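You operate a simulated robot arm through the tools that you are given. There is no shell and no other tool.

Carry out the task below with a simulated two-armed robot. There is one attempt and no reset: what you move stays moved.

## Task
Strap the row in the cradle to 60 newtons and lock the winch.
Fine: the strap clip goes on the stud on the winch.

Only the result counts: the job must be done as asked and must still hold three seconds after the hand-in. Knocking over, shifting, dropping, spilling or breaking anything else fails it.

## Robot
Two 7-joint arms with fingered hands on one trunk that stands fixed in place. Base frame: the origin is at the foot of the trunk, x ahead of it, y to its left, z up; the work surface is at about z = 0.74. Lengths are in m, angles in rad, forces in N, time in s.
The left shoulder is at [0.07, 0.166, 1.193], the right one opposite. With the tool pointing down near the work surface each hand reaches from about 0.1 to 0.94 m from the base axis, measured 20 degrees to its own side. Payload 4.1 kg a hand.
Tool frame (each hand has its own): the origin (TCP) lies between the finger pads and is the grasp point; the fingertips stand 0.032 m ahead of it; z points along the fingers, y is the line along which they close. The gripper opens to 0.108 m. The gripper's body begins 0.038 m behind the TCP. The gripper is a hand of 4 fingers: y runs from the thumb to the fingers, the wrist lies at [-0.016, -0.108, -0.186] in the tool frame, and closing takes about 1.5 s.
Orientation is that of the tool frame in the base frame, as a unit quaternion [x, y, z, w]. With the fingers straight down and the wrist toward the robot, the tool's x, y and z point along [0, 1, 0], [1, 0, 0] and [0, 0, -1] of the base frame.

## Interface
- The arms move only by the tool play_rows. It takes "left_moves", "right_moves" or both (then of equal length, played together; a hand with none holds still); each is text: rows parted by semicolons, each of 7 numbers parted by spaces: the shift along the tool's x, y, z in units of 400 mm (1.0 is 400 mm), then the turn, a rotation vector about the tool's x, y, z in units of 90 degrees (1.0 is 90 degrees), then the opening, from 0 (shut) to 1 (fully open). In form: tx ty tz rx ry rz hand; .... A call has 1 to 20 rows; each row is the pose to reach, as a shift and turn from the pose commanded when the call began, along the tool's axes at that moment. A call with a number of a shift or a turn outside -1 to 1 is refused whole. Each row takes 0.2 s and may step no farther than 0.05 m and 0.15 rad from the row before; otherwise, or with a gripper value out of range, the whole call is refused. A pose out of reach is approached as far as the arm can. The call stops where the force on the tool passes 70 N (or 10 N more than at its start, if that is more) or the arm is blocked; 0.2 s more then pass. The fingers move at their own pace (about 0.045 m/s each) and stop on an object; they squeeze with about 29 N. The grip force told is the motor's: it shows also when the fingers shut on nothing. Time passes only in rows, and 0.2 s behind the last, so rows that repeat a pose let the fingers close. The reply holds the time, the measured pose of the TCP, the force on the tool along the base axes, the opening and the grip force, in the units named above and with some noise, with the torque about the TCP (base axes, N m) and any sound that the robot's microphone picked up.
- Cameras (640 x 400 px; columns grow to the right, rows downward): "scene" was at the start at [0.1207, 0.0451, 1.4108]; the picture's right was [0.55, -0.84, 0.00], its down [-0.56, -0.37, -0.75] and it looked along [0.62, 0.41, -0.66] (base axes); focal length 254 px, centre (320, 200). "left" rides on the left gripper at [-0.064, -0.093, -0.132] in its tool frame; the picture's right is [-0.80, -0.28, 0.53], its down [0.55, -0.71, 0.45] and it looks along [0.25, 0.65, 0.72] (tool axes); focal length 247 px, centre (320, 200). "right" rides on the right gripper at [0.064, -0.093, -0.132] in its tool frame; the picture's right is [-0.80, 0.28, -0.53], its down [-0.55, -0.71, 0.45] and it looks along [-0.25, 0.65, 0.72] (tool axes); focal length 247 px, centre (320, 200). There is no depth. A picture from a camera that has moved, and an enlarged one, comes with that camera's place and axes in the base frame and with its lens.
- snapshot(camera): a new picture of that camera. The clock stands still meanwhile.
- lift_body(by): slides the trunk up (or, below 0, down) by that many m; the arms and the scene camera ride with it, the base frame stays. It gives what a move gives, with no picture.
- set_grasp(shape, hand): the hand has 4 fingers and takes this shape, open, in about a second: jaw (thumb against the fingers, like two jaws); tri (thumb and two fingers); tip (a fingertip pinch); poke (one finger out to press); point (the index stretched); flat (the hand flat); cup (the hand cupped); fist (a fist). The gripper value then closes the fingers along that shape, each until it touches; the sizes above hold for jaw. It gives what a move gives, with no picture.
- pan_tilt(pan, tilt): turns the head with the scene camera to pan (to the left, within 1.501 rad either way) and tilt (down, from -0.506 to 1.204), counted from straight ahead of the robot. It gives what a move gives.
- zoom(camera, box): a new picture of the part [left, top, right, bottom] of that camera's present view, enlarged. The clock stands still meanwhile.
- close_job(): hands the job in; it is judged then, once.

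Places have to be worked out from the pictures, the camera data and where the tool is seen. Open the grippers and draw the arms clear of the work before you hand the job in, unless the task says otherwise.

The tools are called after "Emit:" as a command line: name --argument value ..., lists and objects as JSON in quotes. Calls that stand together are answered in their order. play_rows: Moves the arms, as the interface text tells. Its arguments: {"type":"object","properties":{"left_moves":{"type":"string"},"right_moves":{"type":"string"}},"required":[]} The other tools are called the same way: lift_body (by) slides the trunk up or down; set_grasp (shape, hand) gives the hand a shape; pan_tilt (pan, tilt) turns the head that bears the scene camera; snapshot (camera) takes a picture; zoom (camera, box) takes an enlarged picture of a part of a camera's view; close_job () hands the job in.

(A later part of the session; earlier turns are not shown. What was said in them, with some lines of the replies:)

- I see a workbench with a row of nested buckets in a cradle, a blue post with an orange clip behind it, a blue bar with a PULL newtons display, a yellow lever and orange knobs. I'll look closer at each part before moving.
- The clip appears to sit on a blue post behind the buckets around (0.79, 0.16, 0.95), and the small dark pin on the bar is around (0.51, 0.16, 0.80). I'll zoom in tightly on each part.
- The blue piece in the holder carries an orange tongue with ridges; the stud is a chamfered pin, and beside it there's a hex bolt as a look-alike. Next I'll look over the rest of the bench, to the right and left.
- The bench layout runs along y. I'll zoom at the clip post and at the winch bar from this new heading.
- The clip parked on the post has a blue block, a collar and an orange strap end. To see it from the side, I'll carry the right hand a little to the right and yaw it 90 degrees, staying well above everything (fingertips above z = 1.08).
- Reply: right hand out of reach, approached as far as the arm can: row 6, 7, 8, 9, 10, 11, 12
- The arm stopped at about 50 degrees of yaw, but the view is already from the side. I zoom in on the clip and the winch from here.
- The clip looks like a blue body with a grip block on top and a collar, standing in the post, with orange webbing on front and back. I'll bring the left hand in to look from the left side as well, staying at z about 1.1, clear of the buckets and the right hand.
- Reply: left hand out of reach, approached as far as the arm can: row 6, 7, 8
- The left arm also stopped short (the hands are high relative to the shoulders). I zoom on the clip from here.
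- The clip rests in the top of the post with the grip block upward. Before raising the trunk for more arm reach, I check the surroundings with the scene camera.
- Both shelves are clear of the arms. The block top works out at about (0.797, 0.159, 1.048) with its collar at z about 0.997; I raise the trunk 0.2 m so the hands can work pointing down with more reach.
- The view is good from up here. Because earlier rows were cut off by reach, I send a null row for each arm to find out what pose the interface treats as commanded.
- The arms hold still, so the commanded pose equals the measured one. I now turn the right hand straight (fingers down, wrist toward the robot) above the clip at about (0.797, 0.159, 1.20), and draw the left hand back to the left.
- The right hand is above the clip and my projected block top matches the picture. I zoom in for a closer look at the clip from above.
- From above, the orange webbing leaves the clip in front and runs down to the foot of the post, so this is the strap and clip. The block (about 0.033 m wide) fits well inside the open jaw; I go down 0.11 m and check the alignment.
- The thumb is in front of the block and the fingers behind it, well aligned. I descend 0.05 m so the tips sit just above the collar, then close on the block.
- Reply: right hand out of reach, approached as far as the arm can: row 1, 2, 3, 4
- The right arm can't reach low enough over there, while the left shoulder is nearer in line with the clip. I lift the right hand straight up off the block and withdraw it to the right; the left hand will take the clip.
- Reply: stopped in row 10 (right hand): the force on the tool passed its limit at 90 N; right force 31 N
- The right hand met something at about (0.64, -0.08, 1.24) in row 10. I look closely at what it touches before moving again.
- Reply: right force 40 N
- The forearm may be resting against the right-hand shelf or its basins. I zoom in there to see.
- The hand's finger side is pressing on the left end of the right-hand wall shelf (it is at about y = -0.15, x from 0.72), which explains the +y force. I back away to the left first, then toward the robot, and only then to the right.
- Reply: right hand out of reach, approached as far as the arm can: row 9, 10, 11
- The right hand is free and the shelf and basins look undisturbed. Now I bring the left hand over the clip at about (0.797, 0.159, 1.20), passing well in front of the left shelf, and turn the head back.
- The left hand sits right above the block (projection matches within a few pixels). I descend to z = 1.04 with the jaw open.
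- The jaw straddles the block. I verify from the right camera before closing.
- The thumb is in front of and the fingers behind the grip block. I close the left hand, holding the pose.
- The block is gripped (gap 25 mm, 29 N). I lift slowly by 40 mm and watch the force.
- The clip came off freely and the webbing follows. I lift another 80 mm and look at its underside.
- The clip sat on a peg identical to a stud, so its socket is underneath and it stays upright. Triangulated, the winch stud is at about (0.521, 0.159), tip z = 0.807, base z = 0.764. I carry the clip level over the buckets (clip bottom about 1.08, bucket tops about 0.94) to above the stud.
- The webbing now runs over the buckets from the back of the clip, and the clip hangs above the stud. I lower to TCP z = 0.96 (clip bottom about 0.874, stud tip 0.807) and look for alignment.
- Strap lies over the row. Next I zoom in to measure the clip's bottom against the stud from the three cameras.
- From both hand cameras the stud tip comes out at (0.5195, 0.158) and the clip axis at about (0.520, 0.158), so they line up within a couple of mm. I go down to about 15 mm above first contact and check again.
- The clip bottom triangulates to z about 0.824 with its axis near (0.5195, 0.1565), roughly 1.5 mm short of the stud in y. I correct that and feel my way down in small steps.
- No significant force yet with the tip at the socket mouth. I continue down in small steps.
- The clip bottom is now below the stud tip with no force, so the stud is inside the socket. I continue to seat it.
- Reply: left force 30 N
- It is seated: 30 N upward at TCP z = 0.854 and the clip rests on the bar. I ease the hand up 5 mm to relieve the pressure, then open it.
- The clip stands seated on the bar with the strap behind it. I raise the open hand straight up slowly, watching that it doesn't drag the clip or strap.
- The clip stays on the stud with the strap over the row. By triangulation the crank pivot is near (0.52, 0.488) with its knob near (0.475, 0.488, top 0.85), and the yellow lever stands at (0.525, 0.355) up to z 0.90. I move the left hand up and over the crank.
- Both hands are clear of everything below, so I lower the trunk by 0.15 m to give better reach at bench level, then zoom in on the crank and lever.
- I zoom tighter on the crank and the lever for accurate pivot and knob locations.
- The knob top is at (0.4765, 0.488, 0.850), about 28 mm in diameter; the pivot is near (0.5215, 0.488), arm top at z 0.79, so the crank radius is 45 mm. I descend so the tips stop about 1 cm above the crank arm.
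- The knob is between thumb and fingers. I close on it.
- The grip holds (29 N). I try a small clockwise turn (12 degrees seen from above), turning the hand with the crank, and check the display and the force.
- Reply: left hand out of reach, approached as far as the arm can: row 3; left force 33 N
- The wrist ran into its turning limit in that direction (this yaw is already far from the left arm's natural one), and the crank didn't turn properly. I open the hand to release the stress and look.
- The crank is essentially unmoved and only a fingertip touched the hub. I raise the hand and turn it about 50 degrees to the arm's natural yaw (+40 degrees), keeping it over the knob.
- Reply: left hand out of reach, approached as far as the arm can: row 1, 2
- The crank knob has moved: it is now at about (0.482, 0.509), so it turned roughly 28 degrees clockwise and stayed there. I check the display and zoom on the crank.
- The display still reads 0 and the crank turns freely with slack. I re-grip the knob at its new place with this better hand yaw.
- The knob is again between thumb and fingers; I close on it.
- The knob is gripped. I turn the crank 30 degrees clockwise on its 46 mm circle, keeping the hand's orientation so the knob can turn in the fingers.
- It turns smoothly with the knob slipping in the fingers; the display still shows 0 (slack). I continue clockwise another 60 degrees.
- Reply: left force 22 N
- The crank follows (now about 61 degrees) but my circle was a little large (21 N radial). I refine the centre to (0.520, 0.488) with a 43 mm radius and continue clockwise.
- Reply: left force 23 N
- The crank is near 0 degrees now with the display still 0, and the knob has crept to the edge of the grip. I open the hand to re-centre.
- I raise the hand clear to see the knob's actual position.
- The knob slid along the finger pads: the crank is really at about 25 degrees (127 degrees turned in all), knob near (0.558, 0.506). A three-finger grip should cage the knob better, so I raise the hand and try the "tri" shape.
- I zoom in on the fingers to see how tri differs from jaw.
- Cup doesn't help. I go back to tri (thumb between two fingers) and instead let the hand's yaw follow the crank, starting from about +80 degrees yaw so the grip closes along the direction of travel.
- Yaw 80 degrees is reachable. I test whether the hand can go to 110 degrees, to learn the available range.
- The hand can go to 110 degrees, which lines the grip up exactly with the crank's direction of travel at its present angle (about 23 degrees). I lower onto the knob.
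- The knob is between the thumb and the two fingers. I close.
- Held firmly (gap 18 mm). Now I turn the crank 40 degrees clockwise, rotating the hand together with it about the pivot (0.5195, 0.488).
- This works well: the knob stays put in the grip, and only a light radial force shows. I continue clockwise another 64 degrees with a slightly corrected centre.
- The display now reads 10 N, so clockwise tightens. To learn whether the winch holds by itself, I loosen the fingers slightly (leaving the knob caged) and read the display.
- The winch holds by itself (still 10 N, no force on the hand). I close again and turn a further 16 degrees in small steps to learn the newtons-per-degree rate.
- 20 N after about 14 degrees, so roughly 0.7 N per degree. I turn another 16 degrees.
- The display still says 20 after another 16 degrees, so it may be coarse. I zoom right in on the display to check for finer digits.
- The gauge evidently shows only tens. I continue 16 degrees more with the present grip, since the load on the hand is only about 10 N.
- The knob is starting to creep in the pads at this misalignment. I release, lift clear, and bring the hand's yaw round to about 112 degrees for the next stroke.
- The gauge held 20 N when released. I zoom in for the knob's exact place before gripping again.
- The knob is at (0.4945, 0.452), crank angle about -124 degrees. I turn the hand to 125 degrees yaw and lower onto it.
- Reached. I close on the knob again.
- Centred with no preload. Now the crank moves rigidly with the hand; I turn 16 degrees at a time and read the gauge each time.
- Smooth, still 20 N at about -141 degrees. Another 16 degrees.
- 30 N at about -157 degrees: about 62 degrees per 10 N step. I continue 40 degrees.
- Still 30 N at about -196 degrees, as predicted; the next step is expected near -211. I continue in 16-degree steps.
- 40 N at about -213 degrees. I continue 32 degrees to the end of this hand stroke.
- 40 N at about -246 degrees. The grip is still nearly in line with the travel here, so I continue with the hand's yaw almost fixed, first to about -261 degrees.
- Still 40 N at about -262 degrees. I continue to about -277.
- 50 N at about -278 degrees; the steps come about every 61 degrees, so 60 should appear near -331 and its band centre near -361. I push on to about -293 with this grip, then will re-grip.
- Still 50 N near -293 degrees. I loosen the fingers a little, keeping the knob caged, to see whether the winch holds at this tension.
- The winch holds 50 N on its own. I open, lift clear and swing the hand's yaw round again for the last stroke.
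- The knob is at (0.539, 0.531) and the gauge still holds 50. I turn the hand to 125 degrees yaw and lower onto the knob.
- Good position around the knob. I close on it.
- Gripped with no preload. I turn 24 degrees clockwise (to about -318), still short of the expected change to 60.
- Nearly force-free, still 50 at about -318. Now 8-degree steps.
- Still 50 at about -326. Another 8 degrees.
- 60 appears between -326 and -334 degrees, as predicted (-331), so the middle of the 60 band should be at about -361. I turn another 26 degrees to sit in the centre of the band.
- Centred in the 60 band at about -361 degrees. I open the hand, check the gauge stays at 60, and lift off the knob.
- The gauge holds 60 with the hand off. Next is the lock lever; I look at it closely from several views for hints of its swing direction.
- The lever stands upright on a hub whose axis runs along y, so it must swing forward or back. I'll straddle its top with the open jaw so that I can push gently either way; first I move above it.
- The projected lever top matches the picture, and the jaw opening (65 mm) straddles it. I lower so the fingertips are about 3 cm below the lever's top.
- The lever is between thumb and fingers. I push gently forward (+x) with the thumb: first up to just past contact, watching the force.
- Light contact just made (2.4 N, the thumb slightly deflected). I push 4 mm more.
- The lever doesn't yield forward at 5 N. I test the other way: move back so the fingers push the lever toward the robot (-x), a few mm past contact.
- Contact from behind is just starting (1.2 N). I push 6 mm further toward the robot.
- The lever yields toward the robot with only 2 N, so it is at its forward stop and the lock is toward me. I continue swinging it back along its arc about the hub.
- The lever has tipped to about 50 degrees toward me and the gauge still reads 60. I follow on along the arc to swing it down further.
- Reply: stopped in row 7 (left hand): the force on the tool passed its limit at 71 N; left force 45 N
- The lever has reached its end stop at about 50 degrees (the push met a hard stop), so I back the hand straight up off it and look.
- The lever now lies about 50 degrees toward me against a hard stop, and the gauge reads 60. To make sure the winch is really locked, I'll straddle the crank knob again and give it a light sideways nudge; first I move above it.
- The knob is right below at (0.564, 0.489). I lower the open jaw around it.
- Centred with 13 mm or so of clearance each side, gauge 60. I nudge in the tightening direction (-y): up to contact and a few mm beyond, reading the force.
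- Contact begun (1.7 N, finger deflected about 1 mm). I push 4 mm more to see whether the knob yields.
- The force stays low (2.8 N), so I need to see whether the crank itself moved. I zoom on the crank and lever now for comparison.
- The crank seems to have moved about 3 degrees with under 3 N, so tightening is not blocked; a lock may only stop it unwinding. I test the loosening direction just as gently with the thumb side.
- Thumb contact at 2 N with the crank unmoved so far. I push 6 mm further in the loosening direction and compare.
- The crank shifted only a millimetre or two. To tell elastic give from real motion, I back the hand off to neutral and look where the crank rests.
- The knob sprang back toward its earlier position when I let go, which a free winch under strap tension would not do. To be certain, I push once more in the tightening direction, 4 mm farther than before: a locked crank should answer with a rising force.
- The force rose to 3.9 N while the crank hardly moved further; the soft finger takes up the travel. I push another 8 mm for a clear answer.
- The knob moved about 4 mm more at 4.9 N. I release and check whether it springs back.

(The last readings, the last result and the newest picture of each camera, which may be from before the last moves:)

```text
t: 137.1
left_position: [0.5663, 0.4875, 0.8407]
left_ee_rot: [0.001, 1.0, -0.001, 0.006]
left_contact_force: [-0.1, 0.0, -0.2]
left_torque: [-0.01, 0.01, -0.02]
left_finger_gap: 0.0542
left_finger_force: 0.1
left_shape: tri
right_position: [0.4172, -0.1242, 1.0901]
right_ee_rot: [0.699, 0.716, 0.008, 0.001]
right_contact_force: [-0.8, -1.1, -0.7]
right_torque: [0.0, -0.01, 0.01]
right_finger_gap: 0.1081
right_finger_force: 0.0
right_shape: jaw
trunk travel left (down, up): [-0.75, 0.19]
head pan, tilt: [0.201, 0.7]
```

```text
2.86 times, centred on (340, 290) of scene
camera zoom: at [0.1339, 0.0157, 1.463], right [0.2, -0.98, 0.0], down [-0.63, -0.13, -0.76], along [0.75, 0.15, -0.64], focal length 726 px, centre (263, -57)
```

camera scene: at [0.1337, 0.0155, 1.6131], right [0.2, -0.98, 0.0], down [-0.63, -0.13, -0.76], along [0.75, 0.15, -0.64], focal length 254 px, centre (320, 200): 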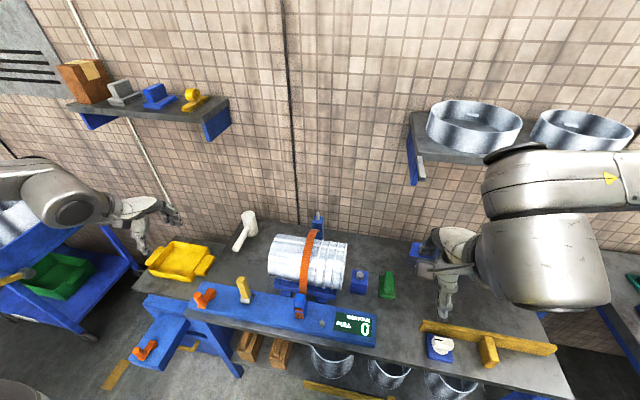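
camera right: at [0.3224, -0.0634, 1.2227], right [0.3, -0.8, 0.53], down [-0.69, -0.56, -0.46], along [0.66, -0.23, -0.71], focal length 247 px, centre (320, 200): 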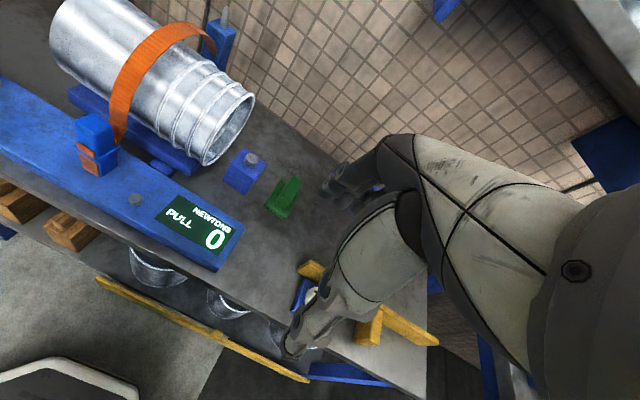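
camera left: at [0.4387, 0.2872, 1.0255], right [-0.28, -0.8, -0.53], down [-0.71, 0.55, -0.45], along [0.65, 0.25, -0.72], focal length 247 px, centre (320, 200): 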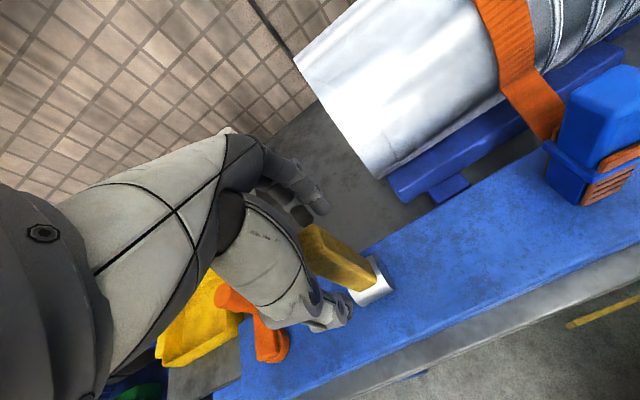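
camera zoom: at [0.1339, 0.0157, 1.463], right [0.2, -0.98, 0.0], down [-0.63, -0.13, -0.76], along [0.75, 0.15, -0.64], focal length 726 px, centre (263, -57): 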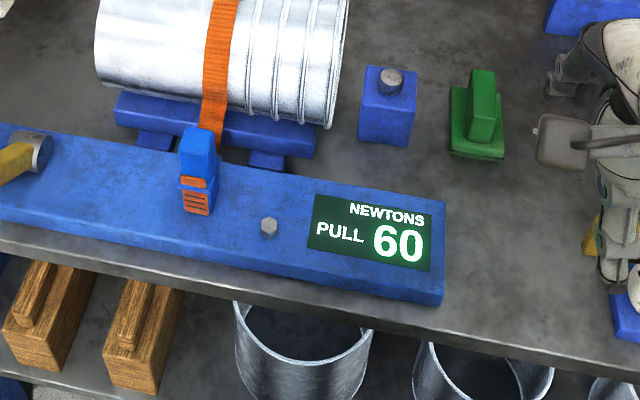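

After release it stayed where I had pushed it, so tightening is still free while the earlier loosening nudge sprang back - like a pawl. I check the loosening side more firmly, about 12 mm beyond thumb contact, because that is what a lock must hold.

Emit:
play_rows --left_moves "0 0.02 0 0 0 0 0.5; 0 0.03 0 0 0 0 0.5; 0 0.04 0 0 0 0 0.5; 0 0.05 0 0 0 0 0.5; 0 0.05 0 0 0 0 0.5"

Emit:
zoom --camera "scene" --box '[180, 230, 250, 290]'

Emit:
zoom --camera "scene" --box '[280, 220, 400, 360]'

```text
t: 138.3
left_position: [0.5672, 0.5069, 0.8415]
left_ee_rot: [-0.001, 1.0, 0.0, 0.005]
left_contact_force: [5.2, -6.8, 1.1]
left_torque: [-0.19, -0.07, 0.22]
left_finger_gap: 0.0626
left_finger_force: 0.0
left_shape: tri
right_position: [0.4179, -0.1262, 1.0914]
right_ee_rot: [0.699, 0.716, 0.007, 0.0]
right_contact_force: [0.0, -1.2, -0.2]
right_torque: [0.0, -0.02, -0.01]
right_finger_gap: 0.1081
right_finger_force: 0.0
right_shape: jaw
trunk travel left (down, up): [-0.75, 0.19]
head pan, tilt: [0.201, 0.7]
```

```text
6.67 times, centred on (215, 260) of scene
camera zoom: at [0.1345, 0.0146, 1.463], right [0.2, -0.98, 0.0], down [-0.63, -0.13, -0.76], along [0.75, 0.15, -0.64], focal length 1694 px, centre (1020, -200)
```

zoom: 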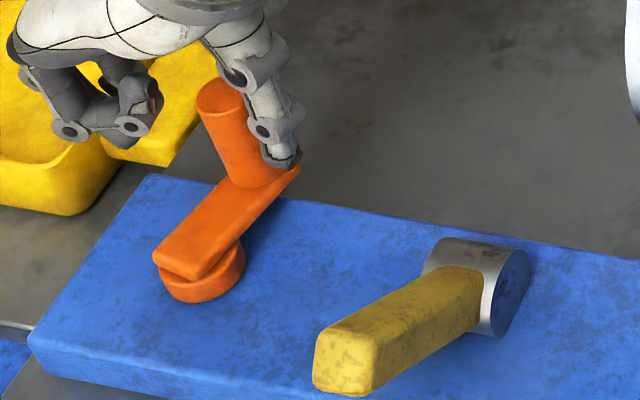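

```text
2.86 times, centred on (340, 290) of scene
camera zoom: at [0.1345, 0.0146, 1.463], right [0.2, -0.98, 0.0], down [-0.63, -0.13, -0.76], along [0.75, 0.15, -0.64], focal length 726 px, centre (263, -57)
```

zoom: 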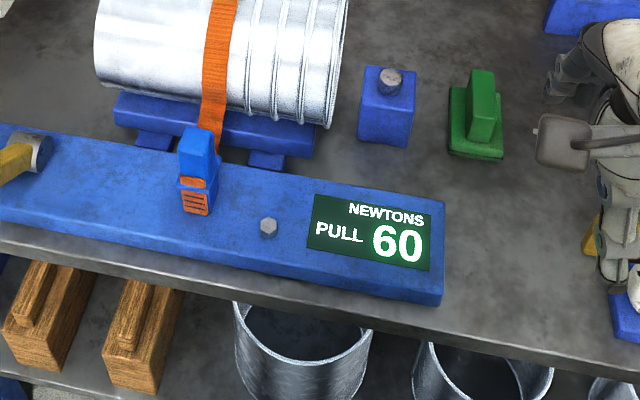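

Under nearly 9 N the knob gave only about 2 mm in the loosening direction. I release and see whether it returns.

Emit:
play_rows --left_moves "0 -0.02 0 0 0 0 0.5; 0 -0.045 0 0 0 0 0.5; 0 -0.045 0 0 0 0 0.5"

Emit:
zoom --camera "scene" --box '[180, 230, 250, 290]'

```text
t: 139.1
left_position: [0.5661, 0.491, 0.8402]
left_ee_rot: [0.001, 1.0, 0.0, 0.007]
left_contact_force: [-0.2, 0.1, -0.4]
left_torque: [-0.01, -0.03, -0.03]
left_finger_gap: 0.0543
left_finger_force: 0.0
left_shape: tri
right_position: [0.4166, -0.1243, 1.0914]
right_ee_rot: [0.698, 0.716, 0.007, 0.0]
right_contact_force: [-0.5, -0.4, -0.9]
right_torque: [0.01, 0.01, -0.01]
right_finger_gap: 0.1078
right_finger_force: 0.0
right_shape: jaw
trunk travel left (down, up): [-0.75, 0.19]
head pan, tilt: [0.201, 0.7]
```

```text
6.67 times, centred on (215, 260) of scene
camera zoom: at [0.1339, 0.0157, 1.463], right [0.2, -0.98, 0.0], down [-0.63, -0.13, -0.76], along [0.75, 0.15, -0.64], focal length 1694 px, centre (1020, -200)
```

zoom: 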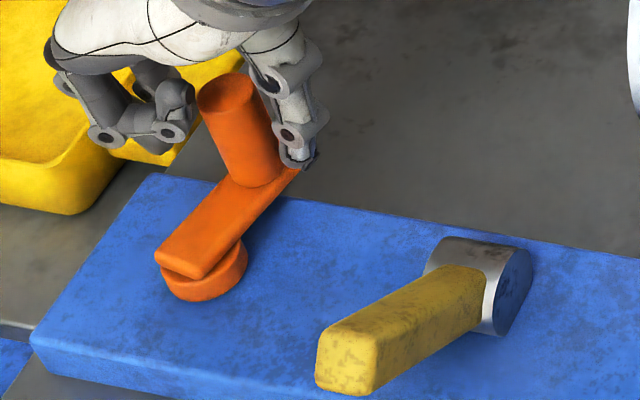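

The crank has real friction but moves slightly under several newtons either way, so its final position matters. I lift the hand off and compare the crank with its pre-test picture, and re-read the gauge.

Emit:
play_rows --left_moves "0 0 -0.06 0 0 0 0.6; 0 0 -0.14 0 0 0 0.7; 0 0 -0.24 0 0 0 0.8; 0 0 -0.34 0 0 0 0.8; 0 0 -0.465 0 0 0 0.8; 0 0 -0.465 0 0 0 0.8"

Emit:
zoom --camera "scene" --box '[150, 180, 290, 310]'

Emit:
zoom --camera "left" --box '[220, 140, 460, 380]'

Emit:
zoom --camera "scene" --box '[280, 220, 400, 360]'

```text
t: 140.5
left_position: [0.5656, 0.4899, 1.0281]
left_ee_rot: [0.0, 1.0, 0.0, 0.006]
left_contact_force: [0.2, 0.5, -0.7]
left_torque: [-0.01, 0.01, -0.02]
left_finger_gap: 0.0862
left_finger_force: 0.0
left_shape: tri
right_position: [0.4175, -0.1243, 1.0907]
right_ee_rot: [0.698, 0.716, 0.007, 0.001]
right_contact_force: [0.4, 0.1, -0.3]
right_torque: [0.02, 0.01, -0.01]
right_finger_gap: 0.1078
right_finger_force: 0.1
right_shape: jaw
trunk travel left (down, up): [-0.75, 0.19]
head pan, tilt: [0.201, 0.7]
```

```text
3.08 times, centred on (220, 245) of scene
camera zoom: at [0.1345, 0.0163, 1.4629], right [0.2, -0.98, 0.0], down [-0.63, -0.13, -0.76], along [0.75, 0.15, -0.64], focal length 782 px, centre (628, 62)
```

zoom: 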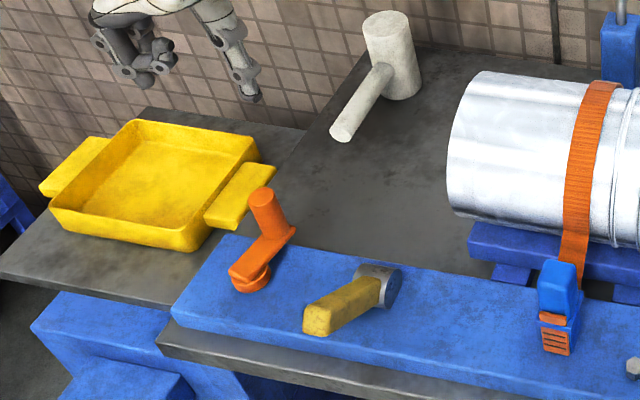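

```text
1.67 times, centred on (340, 260) of left
camera zoom: at [0.629, 0.3963, 1.1595], right [0.8, -0.28, -0.52], down [-0.54, -0.71, -0.45], along [-0.24, 0.65, -0.72], focal length 412 px, centre (287, 100)
```

zoom: 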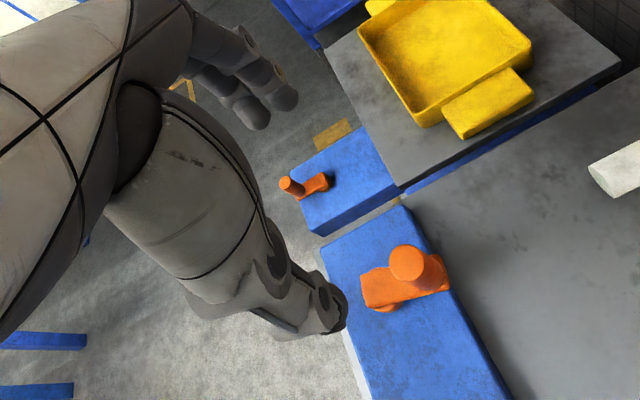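

```text
2.86 times, centred on (340, 290) of scene
camera zoom: at [0.1345, 0.0163, 1.4629], right [0.2, -0.98, 0.0], down [-0.63, -0.13, -0.76], along [0.75, 0.15, -0.64], focal length 726 px, centre (263, -57)
```

zoom: 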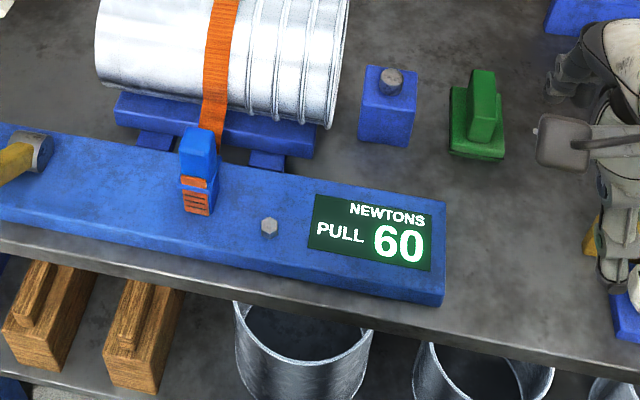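

The gauge reads 60 and the lever rests fully down against its stop; net crank change from the tests is about 9 degrees (roughly +1.5 N), still near the middle of the 60 band. I now draw the left hand up and away from the work and open it.

Emit:
play_rows --left_moves "0 0 -0.08 0 0 0.05 1; 0 0 -0.17 0 0 0.13 1; 0.03 -0.01 -0.26 0 0 0.21 1; 0.07 -0.02 -0.34 0 0 0.29 1; 0.12 -0.03 -0.4 0 0 0.37 1; 0.17 -0.04 -0.43 0 0 0.45 1; 0.22 -0.05 -0.43 0 0 0.53 1; 0.27 -0.06 -0.43 0 0 0.61 1; 0.32 -0.07 -0.43 0 0 0.69 1; 0.37 -0.085 -0.43 0 0 0.77 1; 0.414 -0.1 -0.43 0 0 0.85 1; 0.414 -0.1 -0.43 0 0 0.85 1"

Emit:
snapshot --camera "scene"

Emit:
zoom --camera "scene" --box '[150, 200, 400, 360]'

Emit:
snapshot --camera "right"

```text
t: 143.1
left_position: [0.3979, 0.4518, 1.1984]
left_ee_rot: [0.62, 0.785, 0.003, 0.005]
left_contact_force: [-0.1, -0.1, 0.4]
left_torque: [-0.03, 0.0, 0.0]
left_finger_gap: 0.1076
left_finger_force: 0.1
left_shape: tri
right_position: [0.418, -0.1243, 1.0904]
right_ee_rot: [0.698, 0.716, 0.007, -0.001]
right_contact_force: [-0.2, -0.2, -0.6]
right_torque: [-0.03, 0.03, -0.01]
right_finger_gap: 0.1081
right_finger_force: 0.1
right_shape: jaw
trunk travel left (down, up): [-0.75, 0.19]
head pan, tilt: [0.201, 0.7]
```

```text
taken
camera scene: at [0.1346, 0.0161, 1.4629], right [0.2, -0.98, 0.0], down [-0.63, -0.13, -0.76], along [0.75, 0.15, -0.64], focal length 254 px, centre (320, 200)
```

scene: 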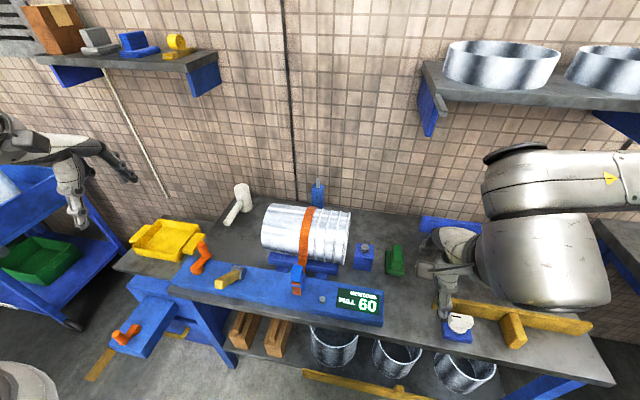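

```text
2.50 times, centred on (275, 280) of scene
camera zoom: at [0.1346, 0.0161, 1.4629], right [0.2, -0.98, 0.0], down [-0.63, -0.13, -0.76], along [0.75, 0.15, -0.64], focal length 635 px, centre (432, 0)
```

zoom: 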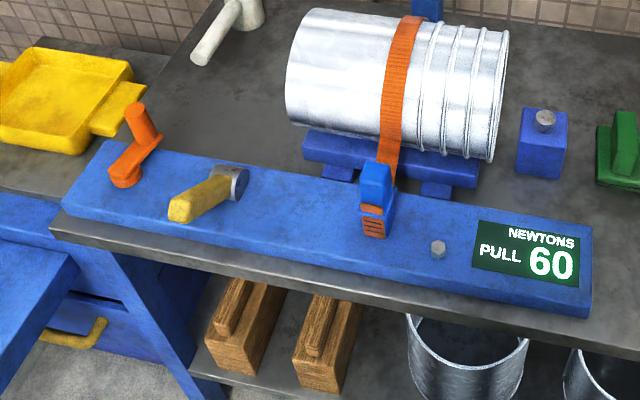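

```text
taken
camera right: at [0.3231, -0.0632, 1.2224], right [0.3, -0.8, 0.53], down [-0.69, -0.56, -0.46], along [0.66, -0.23, -0.71], focal length 247 px, centre (320, 200)
```

right: 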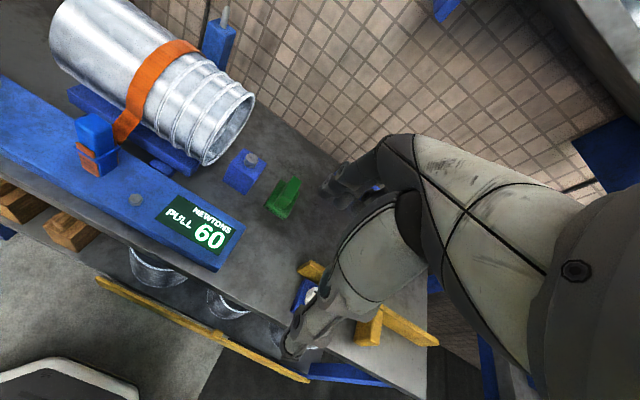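

Both arms are clear with grippers open, the gauge shows 60, the lever is down, and nothing else looks shifted. I take a last close look at the clip, the lever and the right shelf before handing in.

Emit:
zoom --camera "scene" --box '[250, 190, 390, 320]'

Emit:
zoom --camera "right" --box '[40, 0, 260, 210]'

Emit:
zoom --camera "scene" --box '[400, 20, 640, 170]'

Emit:
zoom --camera "left" --box '[300, 160, 640, 380]'

```text
3.08 times, centred on (320, 255) of scene
camera zoom: at [0.1346, 0.0161, 1.4629], right [0.2, -0.98, 0.0], down [-0.63, -0.13, -0.76], along [0.75, 0.15, -0.64], focal length 782 px, centre (320, 31)
```

zoom: 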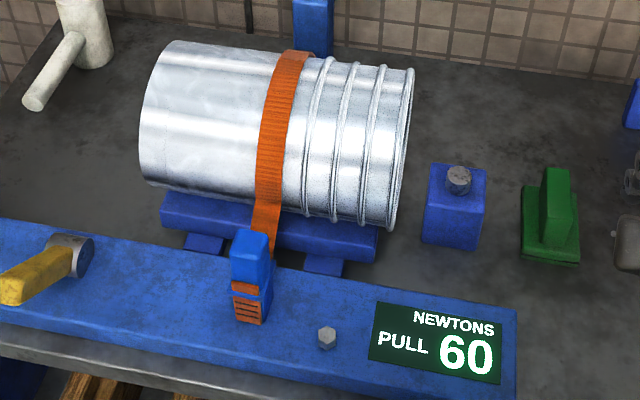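

```text
1.90 times, centred on (150, 105) of right
camera zoom: at [0.3231, -0.0632, 1.2224], right [0.3, -0.8, 0.53], down [-0.69, -0.56, -0.46], along [0.66, -0.23, -0.71], focal length 470 px, centre (644, 381)
```

zoom: 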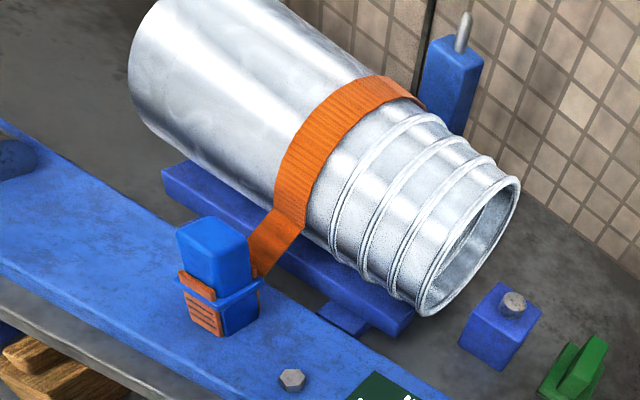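

```text
2.67 times, centred on (520, 95) of scene
camera zoom: at [0.1346, 0.0161, 1.4629], right [0.2, -0.98, 0.0], down [-0.63, -0.13, -0.76], along [0.75, 0.15, -0.64], focal length 678 px, centre (-213, 480)
```

zoom: 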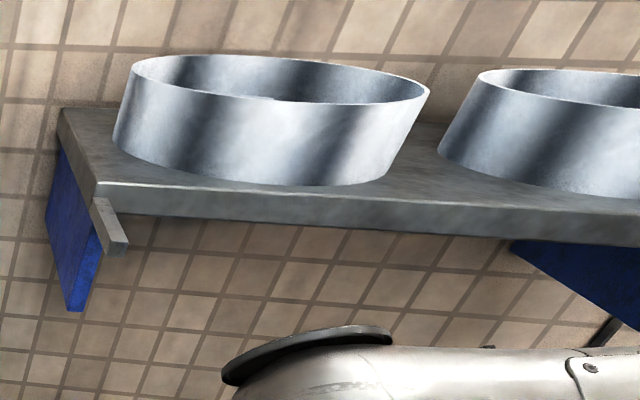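

```text
1.82 times, centred on (470, 270) of left
camera zoom: at [0.3204, 0.3662, 1.3263], right [-0.08, -0.84, -0.53], down [-0.81, 0.37, -0.46], along [0.58, 0.39, -0.71], focal length 449 px, centre (47, 73)
```

zoom: 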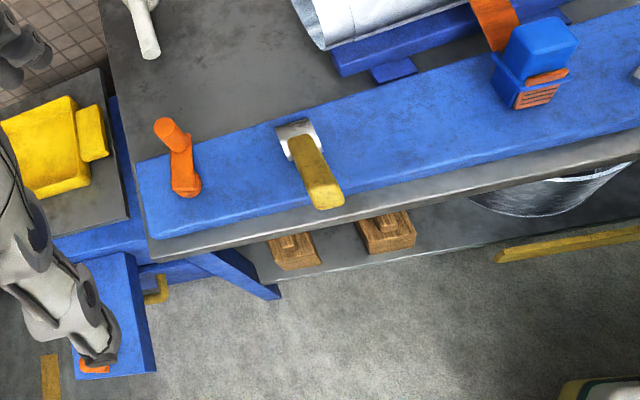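

The clip sits fully on the stud with the strap taut over the row. The gauge reads 60 N, the lock lever is down on its stop, and both arms are clear with hands open. I hand the job in.

Emit:
close_job

```text
The job is handed in.
```

I've handed the job in. The strap runs over the row, its clip is seated on the winch stud, the gauge reads 60 N and the lock lever is down.

- **Tension:** the gauge only shows tens. I turned the crank to the estimated middle of the 60 band. Testing the lock afterwards moved it about 9 degrees tighter, so I put the true pull at roughly 61.5 N if the gauge rounds to the nearest ten.
- **Lock:** the lever is on its hard stop toward the robot, and about 71 N did not push it further. I couldn't confirm that it blocks the crank. With the lever down, pushes of about 5 N (tightening) and 7 N (loosening) still moved the knob a few millimetres. The gauge held 60 throughout.
- **Contact:** early on, the right hand bumped the left end of the right-hand wall shelf (about 90 N). I backed off, and the shelf and its basins looked unmoved in the later pictures.

Both hands are open and clear of the work.
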